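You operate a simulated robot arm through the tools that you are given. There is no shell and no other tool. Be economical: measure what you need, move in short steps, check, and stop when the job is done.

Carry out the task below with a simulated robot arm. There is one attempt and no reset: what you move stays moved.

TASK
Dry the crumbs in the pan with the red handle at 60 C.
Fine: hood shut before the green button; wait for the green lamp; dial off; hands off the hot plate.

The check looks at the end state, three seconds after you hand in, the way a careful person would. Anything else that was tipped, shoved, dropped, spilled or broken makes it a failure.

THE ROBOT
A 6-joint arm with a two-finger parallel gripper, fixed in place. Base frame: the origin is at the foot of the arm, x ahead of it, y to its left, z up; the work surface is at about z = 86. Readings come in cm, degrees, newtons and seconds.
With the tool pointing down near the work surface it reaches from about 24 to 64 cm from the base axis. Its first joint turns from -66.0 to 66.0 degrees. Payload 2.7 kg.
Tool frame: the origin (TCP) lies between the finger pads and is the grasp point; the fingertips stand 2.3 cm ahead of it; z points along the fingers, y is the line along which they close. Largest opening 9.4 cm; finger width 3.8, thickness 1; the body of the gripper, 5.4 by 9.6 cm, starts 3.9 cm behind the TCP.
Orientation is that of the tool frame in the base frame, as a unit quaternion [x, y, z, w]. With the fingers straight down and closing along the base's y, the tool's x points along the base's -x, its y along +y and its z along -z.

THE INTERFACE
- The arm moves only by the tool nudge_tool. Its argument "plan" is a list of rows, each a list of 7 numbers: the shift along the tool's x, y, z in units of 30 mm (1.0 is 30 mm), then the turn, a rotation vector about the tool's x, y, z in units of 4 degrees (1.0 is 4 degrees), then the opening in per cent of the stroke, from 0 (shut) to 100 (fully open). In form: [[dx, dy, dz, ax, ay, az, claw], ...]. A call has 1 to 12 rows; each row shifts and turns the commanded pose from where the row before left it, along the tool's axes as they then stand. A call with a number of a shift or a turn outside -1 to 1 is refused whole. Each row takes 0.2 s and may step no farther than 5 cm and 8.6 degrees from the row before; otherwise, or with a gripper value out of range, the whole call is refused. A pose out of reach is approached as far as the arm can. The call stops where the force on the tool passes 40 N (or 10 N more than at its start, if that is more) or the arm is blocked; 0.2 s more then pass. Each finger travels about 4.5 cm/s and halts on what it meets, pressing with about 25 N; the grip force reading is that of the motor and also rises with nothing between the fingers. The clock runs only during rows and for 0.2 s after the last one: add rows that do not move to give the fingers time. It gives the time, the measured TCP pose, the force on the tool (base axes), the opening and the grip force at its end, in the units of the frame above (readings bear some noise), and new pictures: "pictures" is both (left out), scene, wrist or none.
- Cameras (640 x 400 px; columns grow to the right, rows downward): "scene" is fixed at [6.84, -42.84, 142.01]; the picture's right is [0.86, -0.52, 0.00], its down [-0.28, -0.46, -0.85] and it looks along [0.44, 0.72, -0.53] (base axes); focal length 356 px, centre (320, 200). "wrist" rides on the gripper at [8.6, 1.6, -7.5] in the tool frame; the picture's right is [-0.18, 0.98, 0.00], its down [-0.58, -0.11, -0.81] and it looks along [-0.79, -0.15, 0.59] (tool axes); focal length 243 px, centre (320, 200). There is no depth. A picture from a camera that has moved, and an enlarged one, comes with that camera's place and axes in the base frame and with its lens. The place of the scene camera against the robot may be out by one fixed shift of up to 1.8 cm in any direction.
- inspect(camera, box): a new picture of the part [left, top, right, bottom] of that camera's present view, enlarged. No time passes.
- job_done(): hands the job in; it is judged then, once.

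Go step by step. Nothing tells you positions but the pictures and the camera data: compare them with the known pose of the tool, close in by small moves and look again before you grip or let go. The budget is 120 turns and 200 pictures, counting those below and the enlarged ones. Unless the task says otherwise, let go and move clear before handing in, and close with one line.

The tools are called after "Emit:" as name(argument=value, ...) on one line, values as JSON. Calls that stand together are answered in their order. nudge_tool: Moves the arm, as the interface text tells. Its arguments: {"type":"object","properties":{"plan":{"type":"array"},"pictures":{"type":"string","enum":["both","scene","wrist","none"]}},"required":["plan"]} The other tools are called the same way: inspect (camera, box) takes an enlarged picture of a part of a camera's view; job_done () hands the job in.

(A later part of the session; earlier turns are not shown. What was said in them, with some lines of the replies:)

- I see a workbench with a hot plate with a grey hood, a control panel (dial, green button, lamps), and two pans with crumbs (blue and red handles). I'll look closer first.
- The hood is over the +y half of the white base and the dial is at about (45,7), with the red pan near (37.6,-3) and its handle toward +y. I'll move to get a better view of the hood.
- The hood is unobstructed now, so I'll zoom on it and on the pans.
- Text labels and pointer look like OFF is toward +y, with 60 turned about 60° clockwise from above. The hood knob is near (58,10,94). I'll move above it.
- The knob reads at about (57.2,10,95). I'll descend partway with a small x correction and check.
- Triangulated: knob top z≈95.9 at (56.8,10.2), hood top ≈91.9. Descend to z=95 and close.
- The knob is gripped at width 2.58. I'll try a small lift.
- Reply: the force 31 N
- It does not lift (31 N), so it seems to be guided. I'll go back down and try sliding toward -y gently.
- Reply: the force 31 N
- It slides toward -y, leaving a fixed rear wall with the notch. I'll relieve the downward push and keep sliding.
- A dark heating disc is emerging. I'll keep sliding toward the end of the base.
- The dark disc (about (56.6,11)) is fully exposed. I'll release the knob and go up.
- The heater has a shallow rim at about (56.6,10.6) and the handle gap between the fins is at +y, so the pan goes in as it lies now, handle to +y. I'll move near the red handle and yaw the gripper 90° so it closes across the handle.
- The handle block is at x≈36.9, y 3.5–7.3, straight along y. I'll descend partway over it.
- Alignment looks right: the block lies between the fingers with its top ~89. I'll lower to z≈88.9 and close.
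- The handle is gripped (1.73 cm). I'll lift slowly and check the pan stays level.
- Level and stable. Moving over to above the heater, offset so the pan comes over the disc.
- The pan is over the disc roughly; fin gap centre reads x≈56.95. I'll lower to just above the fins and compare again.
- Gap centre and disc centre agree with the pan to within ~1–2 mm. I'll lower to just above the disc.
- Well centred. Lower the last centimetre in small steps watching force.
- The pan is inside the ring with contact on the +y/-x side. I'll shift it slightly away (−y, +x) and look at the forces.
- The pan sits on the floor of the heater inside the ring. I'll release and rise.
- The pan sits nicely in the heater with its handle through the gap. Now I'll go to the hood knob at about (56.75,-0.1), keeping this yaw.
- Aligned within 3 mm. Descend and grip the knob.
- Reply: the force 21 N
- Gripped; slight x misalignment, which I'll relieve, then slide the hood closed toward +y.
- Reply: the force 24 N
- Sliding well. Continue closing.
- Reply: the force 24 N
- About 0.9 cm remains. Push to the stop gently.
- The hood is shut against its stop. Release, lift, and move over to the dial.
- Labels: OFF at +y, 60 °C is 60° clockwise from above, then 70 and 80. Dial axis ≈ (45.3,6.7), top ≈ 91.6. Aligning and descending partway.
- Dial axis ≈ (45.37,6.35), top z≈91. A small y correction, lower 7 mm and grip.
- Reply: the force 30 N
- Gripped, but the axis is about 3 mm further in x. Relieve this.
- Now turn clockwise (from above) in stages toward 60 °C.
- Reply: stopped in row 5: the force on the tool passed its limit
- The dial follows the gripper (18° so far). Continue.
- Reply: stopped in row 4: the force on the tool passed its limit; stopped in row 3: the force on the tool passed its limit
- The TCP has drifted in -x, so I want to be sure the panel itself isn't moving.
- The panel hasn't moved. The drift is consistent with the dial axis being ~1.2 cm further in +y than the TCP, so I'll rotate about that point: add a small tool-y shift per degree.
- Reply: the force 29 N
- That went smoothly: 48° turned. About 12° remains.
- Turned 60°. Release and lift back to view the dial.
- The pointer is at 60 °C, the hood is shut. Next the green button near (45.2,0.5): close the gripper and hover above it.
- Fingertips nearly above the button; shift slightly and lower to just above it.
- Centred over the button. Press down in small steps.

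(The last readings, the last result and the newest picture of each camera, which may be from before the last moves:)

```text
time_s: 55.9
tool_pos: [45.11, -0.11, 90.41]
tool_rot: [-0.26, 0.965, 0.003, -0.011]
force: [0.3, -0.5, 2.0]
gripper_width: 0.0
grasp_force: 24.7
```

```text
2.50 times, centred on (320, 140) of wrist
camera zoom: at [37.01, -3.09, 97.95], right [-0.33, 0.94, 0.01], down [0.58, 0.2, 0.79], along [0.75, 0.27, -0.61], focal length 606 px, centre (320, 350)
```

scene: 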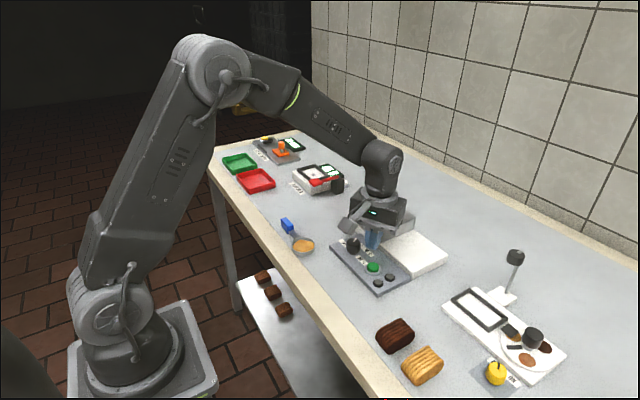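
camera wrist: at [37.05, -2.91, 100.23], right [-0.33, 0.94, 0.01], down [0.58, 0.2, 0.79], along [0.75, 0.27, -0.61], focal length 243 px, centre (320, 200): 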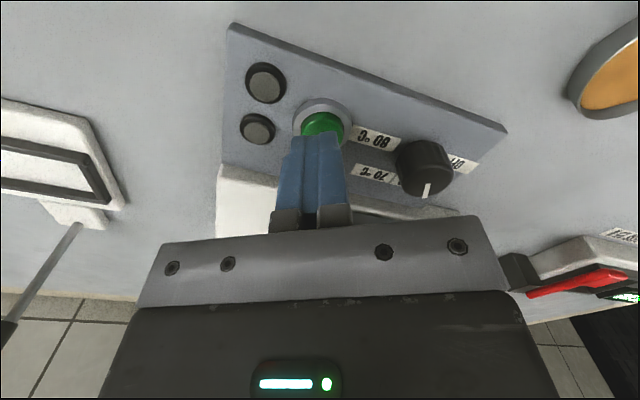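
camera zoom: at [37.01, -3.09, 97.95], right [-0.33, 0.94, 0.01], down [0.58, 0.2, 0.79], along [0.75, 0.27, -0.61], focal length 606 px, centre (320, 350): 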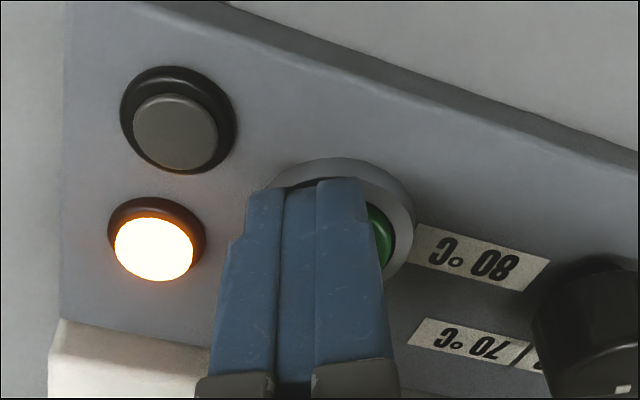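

The amber lamp is on: heating has started. I'll lift off the button and wait clear of the hood for the green lamp.

Emit:
nudge_tool(plan=[[0, 0, -0.3, 0, 0, 0, 0], [0, 0, -0.8, 0, 0, 0, 0], [0, 0, -1, 0, 0, 0, 0], [0.3, 0, -1, 0, 0, 0, 60], [0.6, 0.4, -0.3, 0, 0, 0, 60], [0, 0, 0, 0, 0, 0, 60], [0, 0, 0, 0, 0, 0, 60], [0, 0, 0, 0, 0, 0, 60], [0, 0, 0, 0, 0, 0, 60], [0, 0, 0, 0, 0, 0, 60], [0, 0, 0, 0, 0, 0, 60], [0, 0, 0, 0, 0, 0, 60]])

Emit:
inspect(camera="scene", box=[320, 200, 420, 290])

```text
time_s: 58.5
tool_pos: [42.58, -0.45, 100.76]
tool_rot: [-0.26, 0.965, 0.003, -0.011]
force: [-0.6, -0.6, -0.2]
gripper_width: 5.66
grasp_force: 0.0
camera wrist: at [34.43, -3.43, 108.34], right [-0.33, 0.94, 0.01], down [0.58, 0.2, 0.79], along [0.75, 0.27, -0.61], focal length 243 px, centre (320, 200)
```

scene: 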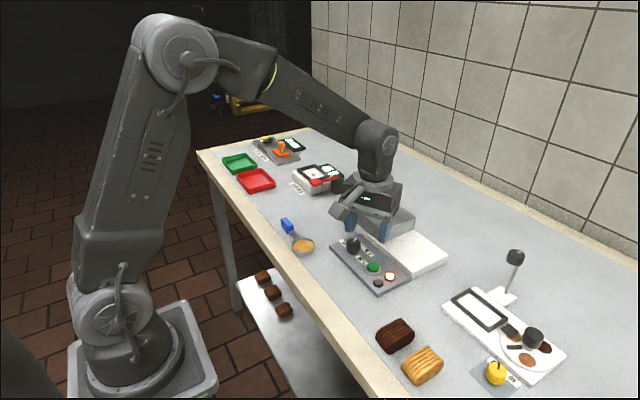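
wrist: 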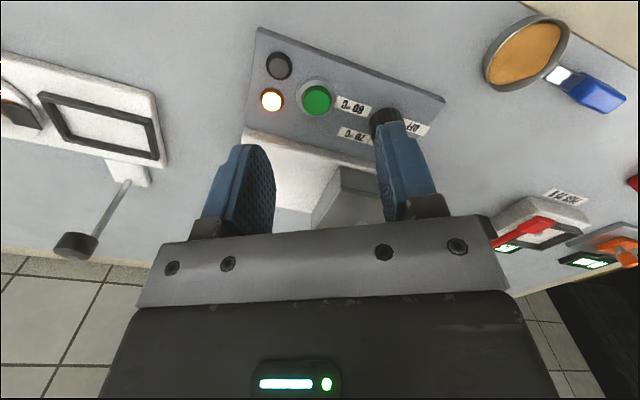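

```text
4.44 times, centred on (370, 245) of scene
camera zoom: at [6.84, -42.84, 142.01], right [0.86, -0.52, 0.0], down [-0.28, -0.46, -0.85], along [0.44, 0.72, -0.53], focal length 1583 px, centre (98, 0)
```

zoom: 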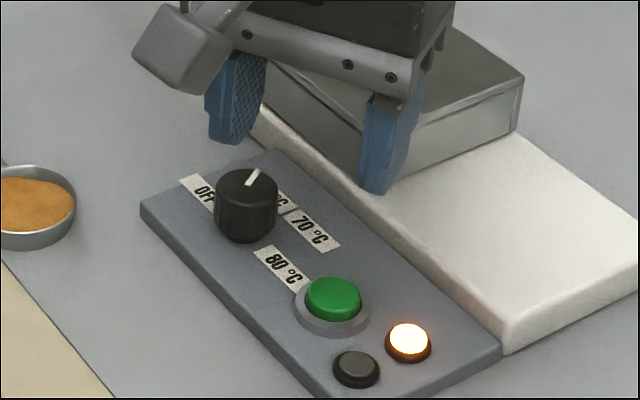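

Heating (amber). While waiting, move above the dial at the refined axis (45.5,7.4).

Emit:
nudge_tool(plan=[[-0.54, 0.45, 0, 0, 0, 0, 60], [-0.54, 0.45, 0, 0, 0, 0, 60], [-0.54, 0.44, 0, 0, 0, 0, 60], [-0.53, 0.44, 0, 0, 0, 0, 60], [0, 0, 0, 0, 0, 0, 60], [0, 0, 0, 0, 0, 0, 60], [0, 0, 0, 0, 0, 0, 60], [0, 0, 0, 0, 0, 0, 60], [0, 0, 0, 0, 0, 0, 60], [0, 0, 0, 0, 0, 0, 60], [0, 0, 0, 0, 0, 0, 60], [0, 0, 0, 0, 0, 0, 60]])

```text
time_s: 61.1
tool_pos: [45.39, 7.56, 100.6]
tool_rot: [-0.26, 0.965, 0.003, -0.011]
force: [0.1, -0.5, -0.7]
gripper_width: 5.66
grasp_force: 0.1
camera wrist: at [37.2, 4.52, 108.27], right [-0.33, 0.94, 0.01], down [0.58, 0.2, 0.79], along [0.75, 0.27, -0.61], focal length 243 px, centre (320, 200)
```

scene: 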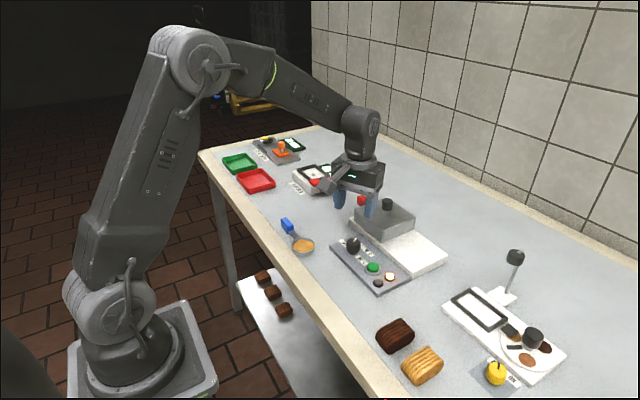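
wrist: 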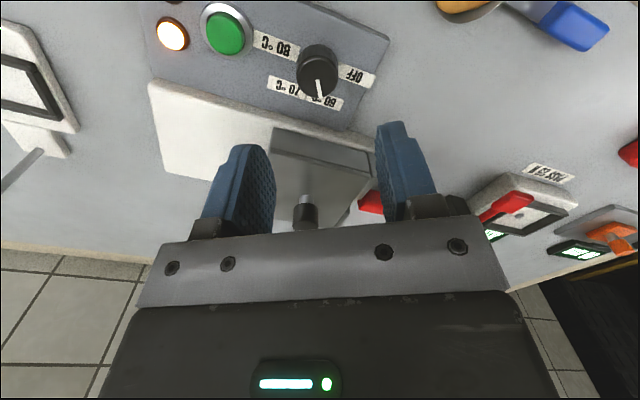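

Dial estimate agrees (45.4,7.3). Wait for the green lamp.

Emit:
nudge_tool(plan=[[0, 0, 0, 0, 0, 0, 60], [0, 0, 0, 0, 0, 0, 60], [0, 0, 0, 0, 0, 0, 60], [0, 0, 0, 0, 0, 0, 60], [0, 0, 0, 0, 0, 0, 60], [0, 0, 0, 0, 0, 0, 60], [0, 0, 0, 0, 0, 0, 60], [0, 0, 0, 0, 0, 0, 60], [0, 0, 0, 0, 0, 0, 60], [0, 0, 0, 0, 0, 0, 60], [0, 0, 0, 0, 0, 0, 60], [0, 0, 0, 0, 0, 0, 60]], pictures="none")

Emit:
nudge_tool(plan=[[0, 0, 0, 0, 0, 0, 60], [0, 0, 0, 0, 0, 0, 60], [0, 0, 0, 0, 0, 0, 60], [0, 0, 0, 0, 0, 0, 60], [0, 0, 0, 0, 0, 0, 60], [0, 0, 0, 0, 0, 0, 60], [0, 0, 0, 0, 0, 0, 60], [0, 0, 0, 0, 0, 0, 60], [0, 0, 0, 0, 0, 0, 60], [0, 0, 0, 0, 0, 0, 60], [0, 0, 0, 0, 0, 0, 60], [0, 0, 0, 0, 0, 0, 60]], pictures="scene")

```text
time_s: 63.7
tool_pos: [45.3, 7.55, 100.6]
tool_rot: [-0.26, 0.965, 0.003, -0.011]
force: [0.2, -0.3, 0.1]
gripper_width: 5.64
grasp_force: 0.1
```

```text
time_s: 66.3
tool_pos: [45.32, 7.48, 100.73]
tool_rot: [-0.26, 0.965, 0.004, -0.012]
force: [0.0, 0.0, -0.2]
gripper_width: 5.64
grasp_force: 0.2
```

scene: 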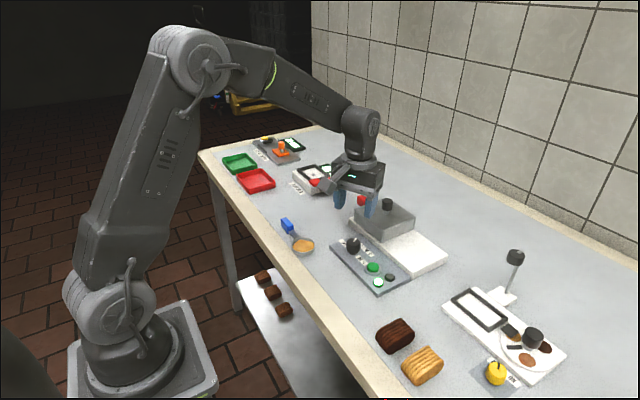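

Emit:
inspect(camera="scene", box=[320, 200, 420, 290])

```text
4.44 times, centred on (370, 245) of scene
camera zoom: at [6.84, -42.84, 142.01], right [0.86, -0.52, 0.0], down [-0.28, -0.46, -0.85], along [0.44, 0.72, -0.53], focal length 1583 px, centre (98, 0)
```

zoom: 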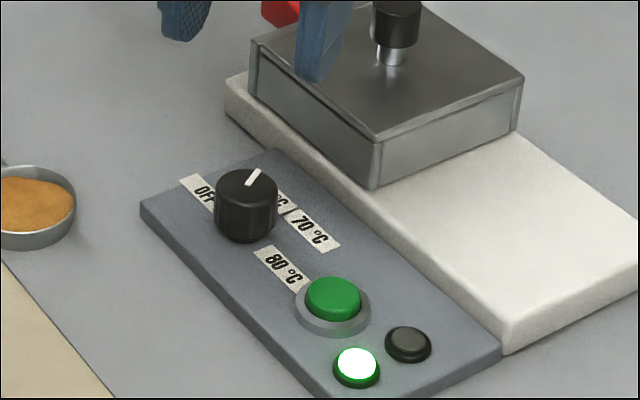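

Green lamp is on. Now descend to the dial and turn it back.

Emit:
nudge_tool(plan=[[0.02, -0.05, 0.8, 0, 0, 0, 60], [0, 0, 0.9, 0, 0, 0, 60], [0, 0, 0.9, 0, 0, 0, 60]], pictures="wrist")

Emit:
inspect(camera="scene", box=[320, 200, 400, 270])

```text
time_s: 67.1
tool_pos: [45.3, 7.48, 92.91]
tool_rot: [-0.26, 0.965, 0.003, -0.01]
force: [0.6, -0.6, -0.4]
gripper_width: 5.65
grasp_force: 0.1
camera wrist: at [37.19, 4.36, 100.39], right [-0.33, 0.94, 0.01], down [0.58, 0.2, 0.79], along [0.75, 0.27, -0.61], focal length 243 px, centre (320, 200)
```

wrist: 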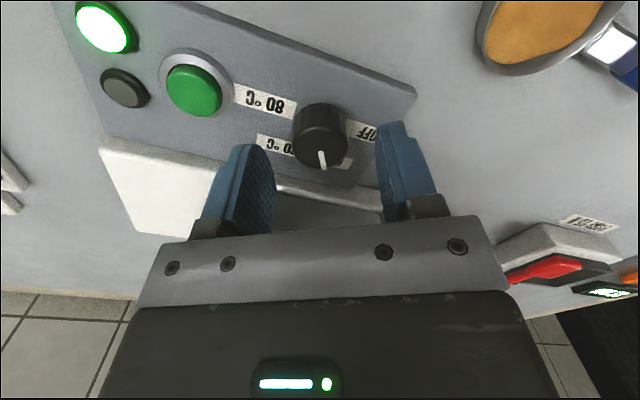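

```text
5.71 times, centred on (360, 235) of scene
camera zoom: at [6.84, -42.84, 142.01], right [0.86, -0.52, 0.0], down [-0.28, -0.46, -0.85], along [0.44, 0.72, -0.53], focal length 2036 px, centre (91, 0)
```

zoom: 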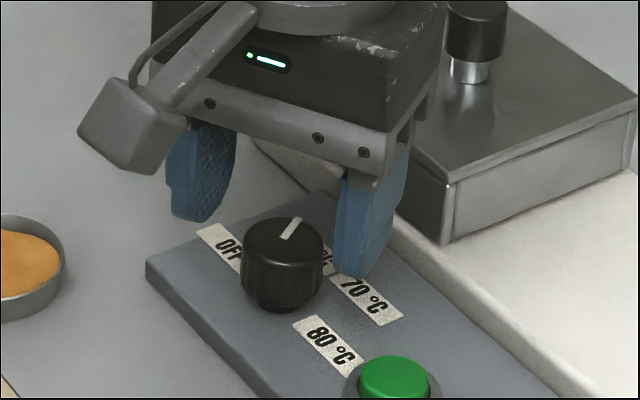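

Emit:
nudge_tool(plan=[[0, 0, 0.4, 0, 0, 0, 60], [0, 0, 0.4, 0, 0, 0, 60], [0, 0, 0, 0, 0, 0, 40], [0, 0, 0, 0, 0, 0, 25], [0, 0, 0, 0, 0, 0, 15], [0, 0, 0, 0, 0, 0, 15], [0, 0, 0, 0, 0, 0, 15]], pictures="wrist")

```text
time_s: 68.7
tool_pos: [45.22, 7.36, 90.29]
tool_rot: [-0.26, 0.966, 0.003, -0.012]
force: [2.1, -5.7, -8.9]
gripper_width: 3.2
grasp_force: 45.1
camera wrist: at [37.1, 4.28, 97.87], right [-0.33, 0.94, 0.01], down [0.58, 0.2, 0.79], along [0.75, 0.27, -0.61], focal length 243 px, centre (320, 200)
```

wrist: 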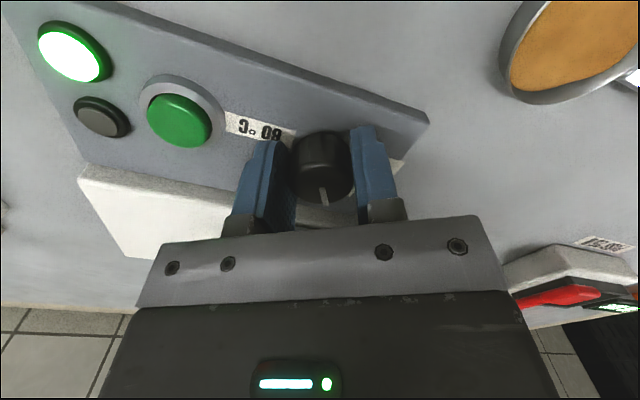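

Well centred this time. Turn counter-clockwise back.

Emit:
nudge_tool(plan=[[0, -0.006, 0, 0, 0, -0.9, 12], [0, -0.006, 0, 0, 0, -0.9, 12], [0, -0.006, 0, 0, 0, -0.9, 12], [0, -0.006, 0, 0, 0, -0.9, 12], [0, -0.006, 0, 0, 0, -0.9, 12], [0, -0.006, 0, 0, 0, -0.9, 12], [0, -0.006, 0, 0, 0, -0.9, 12], [0, -0.006, 0, 0, 0, -0.9, 12]], pictures="none")

```text
time_s: 70.2
tool_pos: [45.41, 7.11, 90.21]
tool_rot: [-0.441, 0.897, 0.004, -0.01]
force: [4.1, -1.9, -5.2]
gripper_width: 3.17
grasp_force: 44.2
stopped in row 7: the force on the tool passed its limit (the readings are from after the stop); the commanded pose is now the measured one
```

Emit:
nudge_tool(plan=[[0, -0.015, 0, 0, 0, -0.9, 12], [0, -0.015, 0, 0, 0, -0.9, 12], [0, -0.015, 0, 0, 0, -0.9, 12], [0, -0.015, 0, 0, 0, -0.9, 12], [0, -0.015, 0, 0, 0, -0.9, 12], [0, -0.015, 0, 0, 0, -0.9, 12]], pictures="none")

```text
time_s: 71.6
tool_pos: [45.55, 6.96, 90.37]
tool_rot: [-0.602, 0.799, 0.007, -0.01]
force: [8.9, -3.4, -9.4]
gripper_width: 3.22
grasp_force: 45.2
```

Emit:
nudge_tool(plan=[[0, -0.015, 0, 0, 0, -0.9, 12], [0, -0.015, 0, 0, 0, -0.9, 12], [0, -0.015, 0, 0, 0, -0.9, 12], [0, -0.015, 0, 0, 0, -0.9, 12], [0, -0.008, 0, 0, 0, -0.5, 12]], pictures="wrist")

Emit:
inspect(camera="wrist", box=[230, 60, 410, 230])

```text
time_s: 72.8
tool_pos: [45.58, 7.12, 90.39]
tool_rot: [0.71, -0.704, -0.009, 0.009]
force: [-1.4, 0.8, -12.1]
gripper_width: 3.24
grasp_force: 45.1
camera wrist: at [44.21, -1.66, 97.75], right [-0.98, 0.18, 0.02], down [0.12, 0.58, 0.8], along [0.13, 0.79, -0.59], focal length 243 px, centre (320, 200)
```

wrist: 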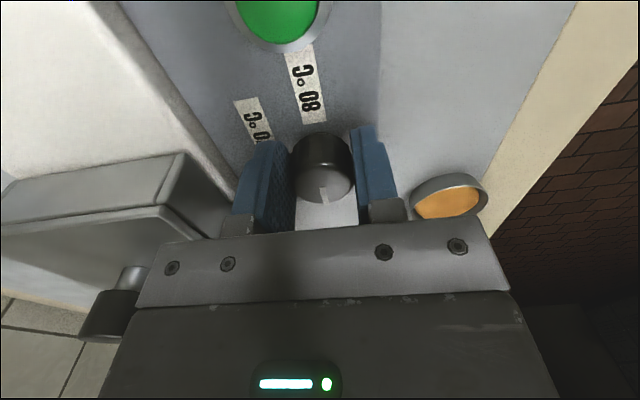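

```text
2.35 times, centred on (320, 145) of wrist
camera zoom: at [44.21, -1.66, 97.75], right [-0.98, 0.18, 0.02], down [0.12, 0.58, 0.8], along [0.13, 0.79, -0.59], focal length 571 px, centre (320, 329)
```

zoom: 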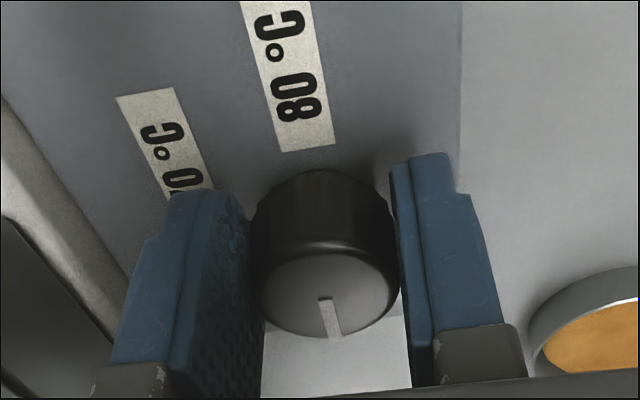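

Back at yaw 90°. Release, lift and check the dial.

Emit:
nudge_tool(plan=[[0, 0, 0, 0, 0, 0, 60], [0, 0, 0, 0, 0, 0, 60], [0, 0, 0, 0, 0, 0, 60], [0, 0, -0.7, 0, 0, 0, 60], [0, 0, -1, 0, 0, 0, 60], [0, 0.2, -1, 0, 0, 0, 60], [0, 0.6, -1, 0, 0, 0, 60]])

Emit:
inspect(camera="scene", box=[320, 200, 420, 290])

Emit:
inspect(camera="wrist", box=[190, 0, 350, 130])

```text
time_s: 74.4
tool_pos: [43.36, 7.06, 101.39]
tool_rot: [0.709, -0.705, -0.008, 0.009]
force: [-0.3, -0.5, 0.2]
gripper_width: 5.63
grasp_force: 0.1
camera wrist: at [41.98, -1.7, 108.93], right [-0.98, 0.18, 0.02], down [0.12, 0.58, 0.8], along [0.13, 0.79, -0.6], focal length 243 px, centre (320, 200)
```

scene: 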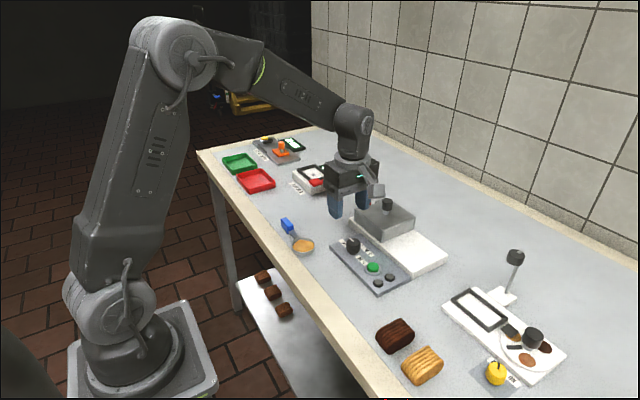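
wrist: 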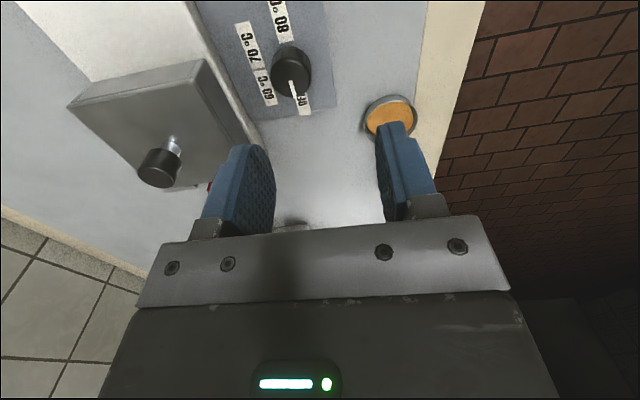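

```text
4.44 times, centred on (370, 245) of scene
camera zoom: at [6.84, -42.84, 142.01], right [0.86, -0.52, 0.0], down [-0.28, -0.46, -0.85], along [0.44, 0.72, -0.53], focal length 1583 px, centre (98, 0)
```

zoom: 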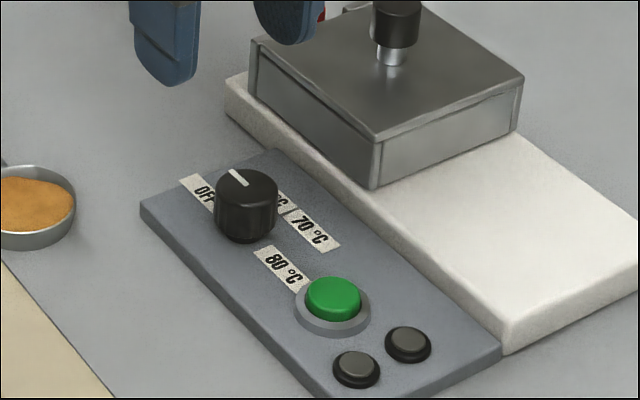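

```text
3.08 times, centred on (270, 65) of wrist
camera zoom: at [41.98, -1.7, 108.93], right [-0.98, 0.18, 0.02], down [0.12, 0.58, 0.8], along [0.13, 0.79, -0.6], focal length 746 px, centre (474, 615)
```

zoom: 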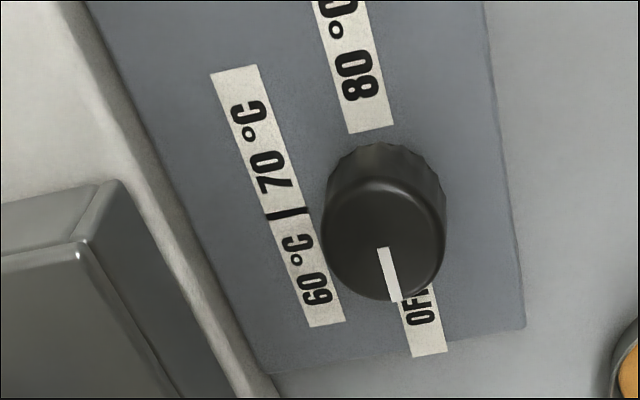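

The dial is at OFF, the lamps are out after the green one lit, the hood is shut, nothing else has moved, and the arm is clear. Handing in.

Emit:
job_done()

```text
The job is handed in.
```

I put the red-handled pan on the heater, shut the hood, and ran it at 60 °C until the green lamp lit. The dial is back at OFF. I left the pan under the closed hood, so I didn't look at the crumbs themselves.
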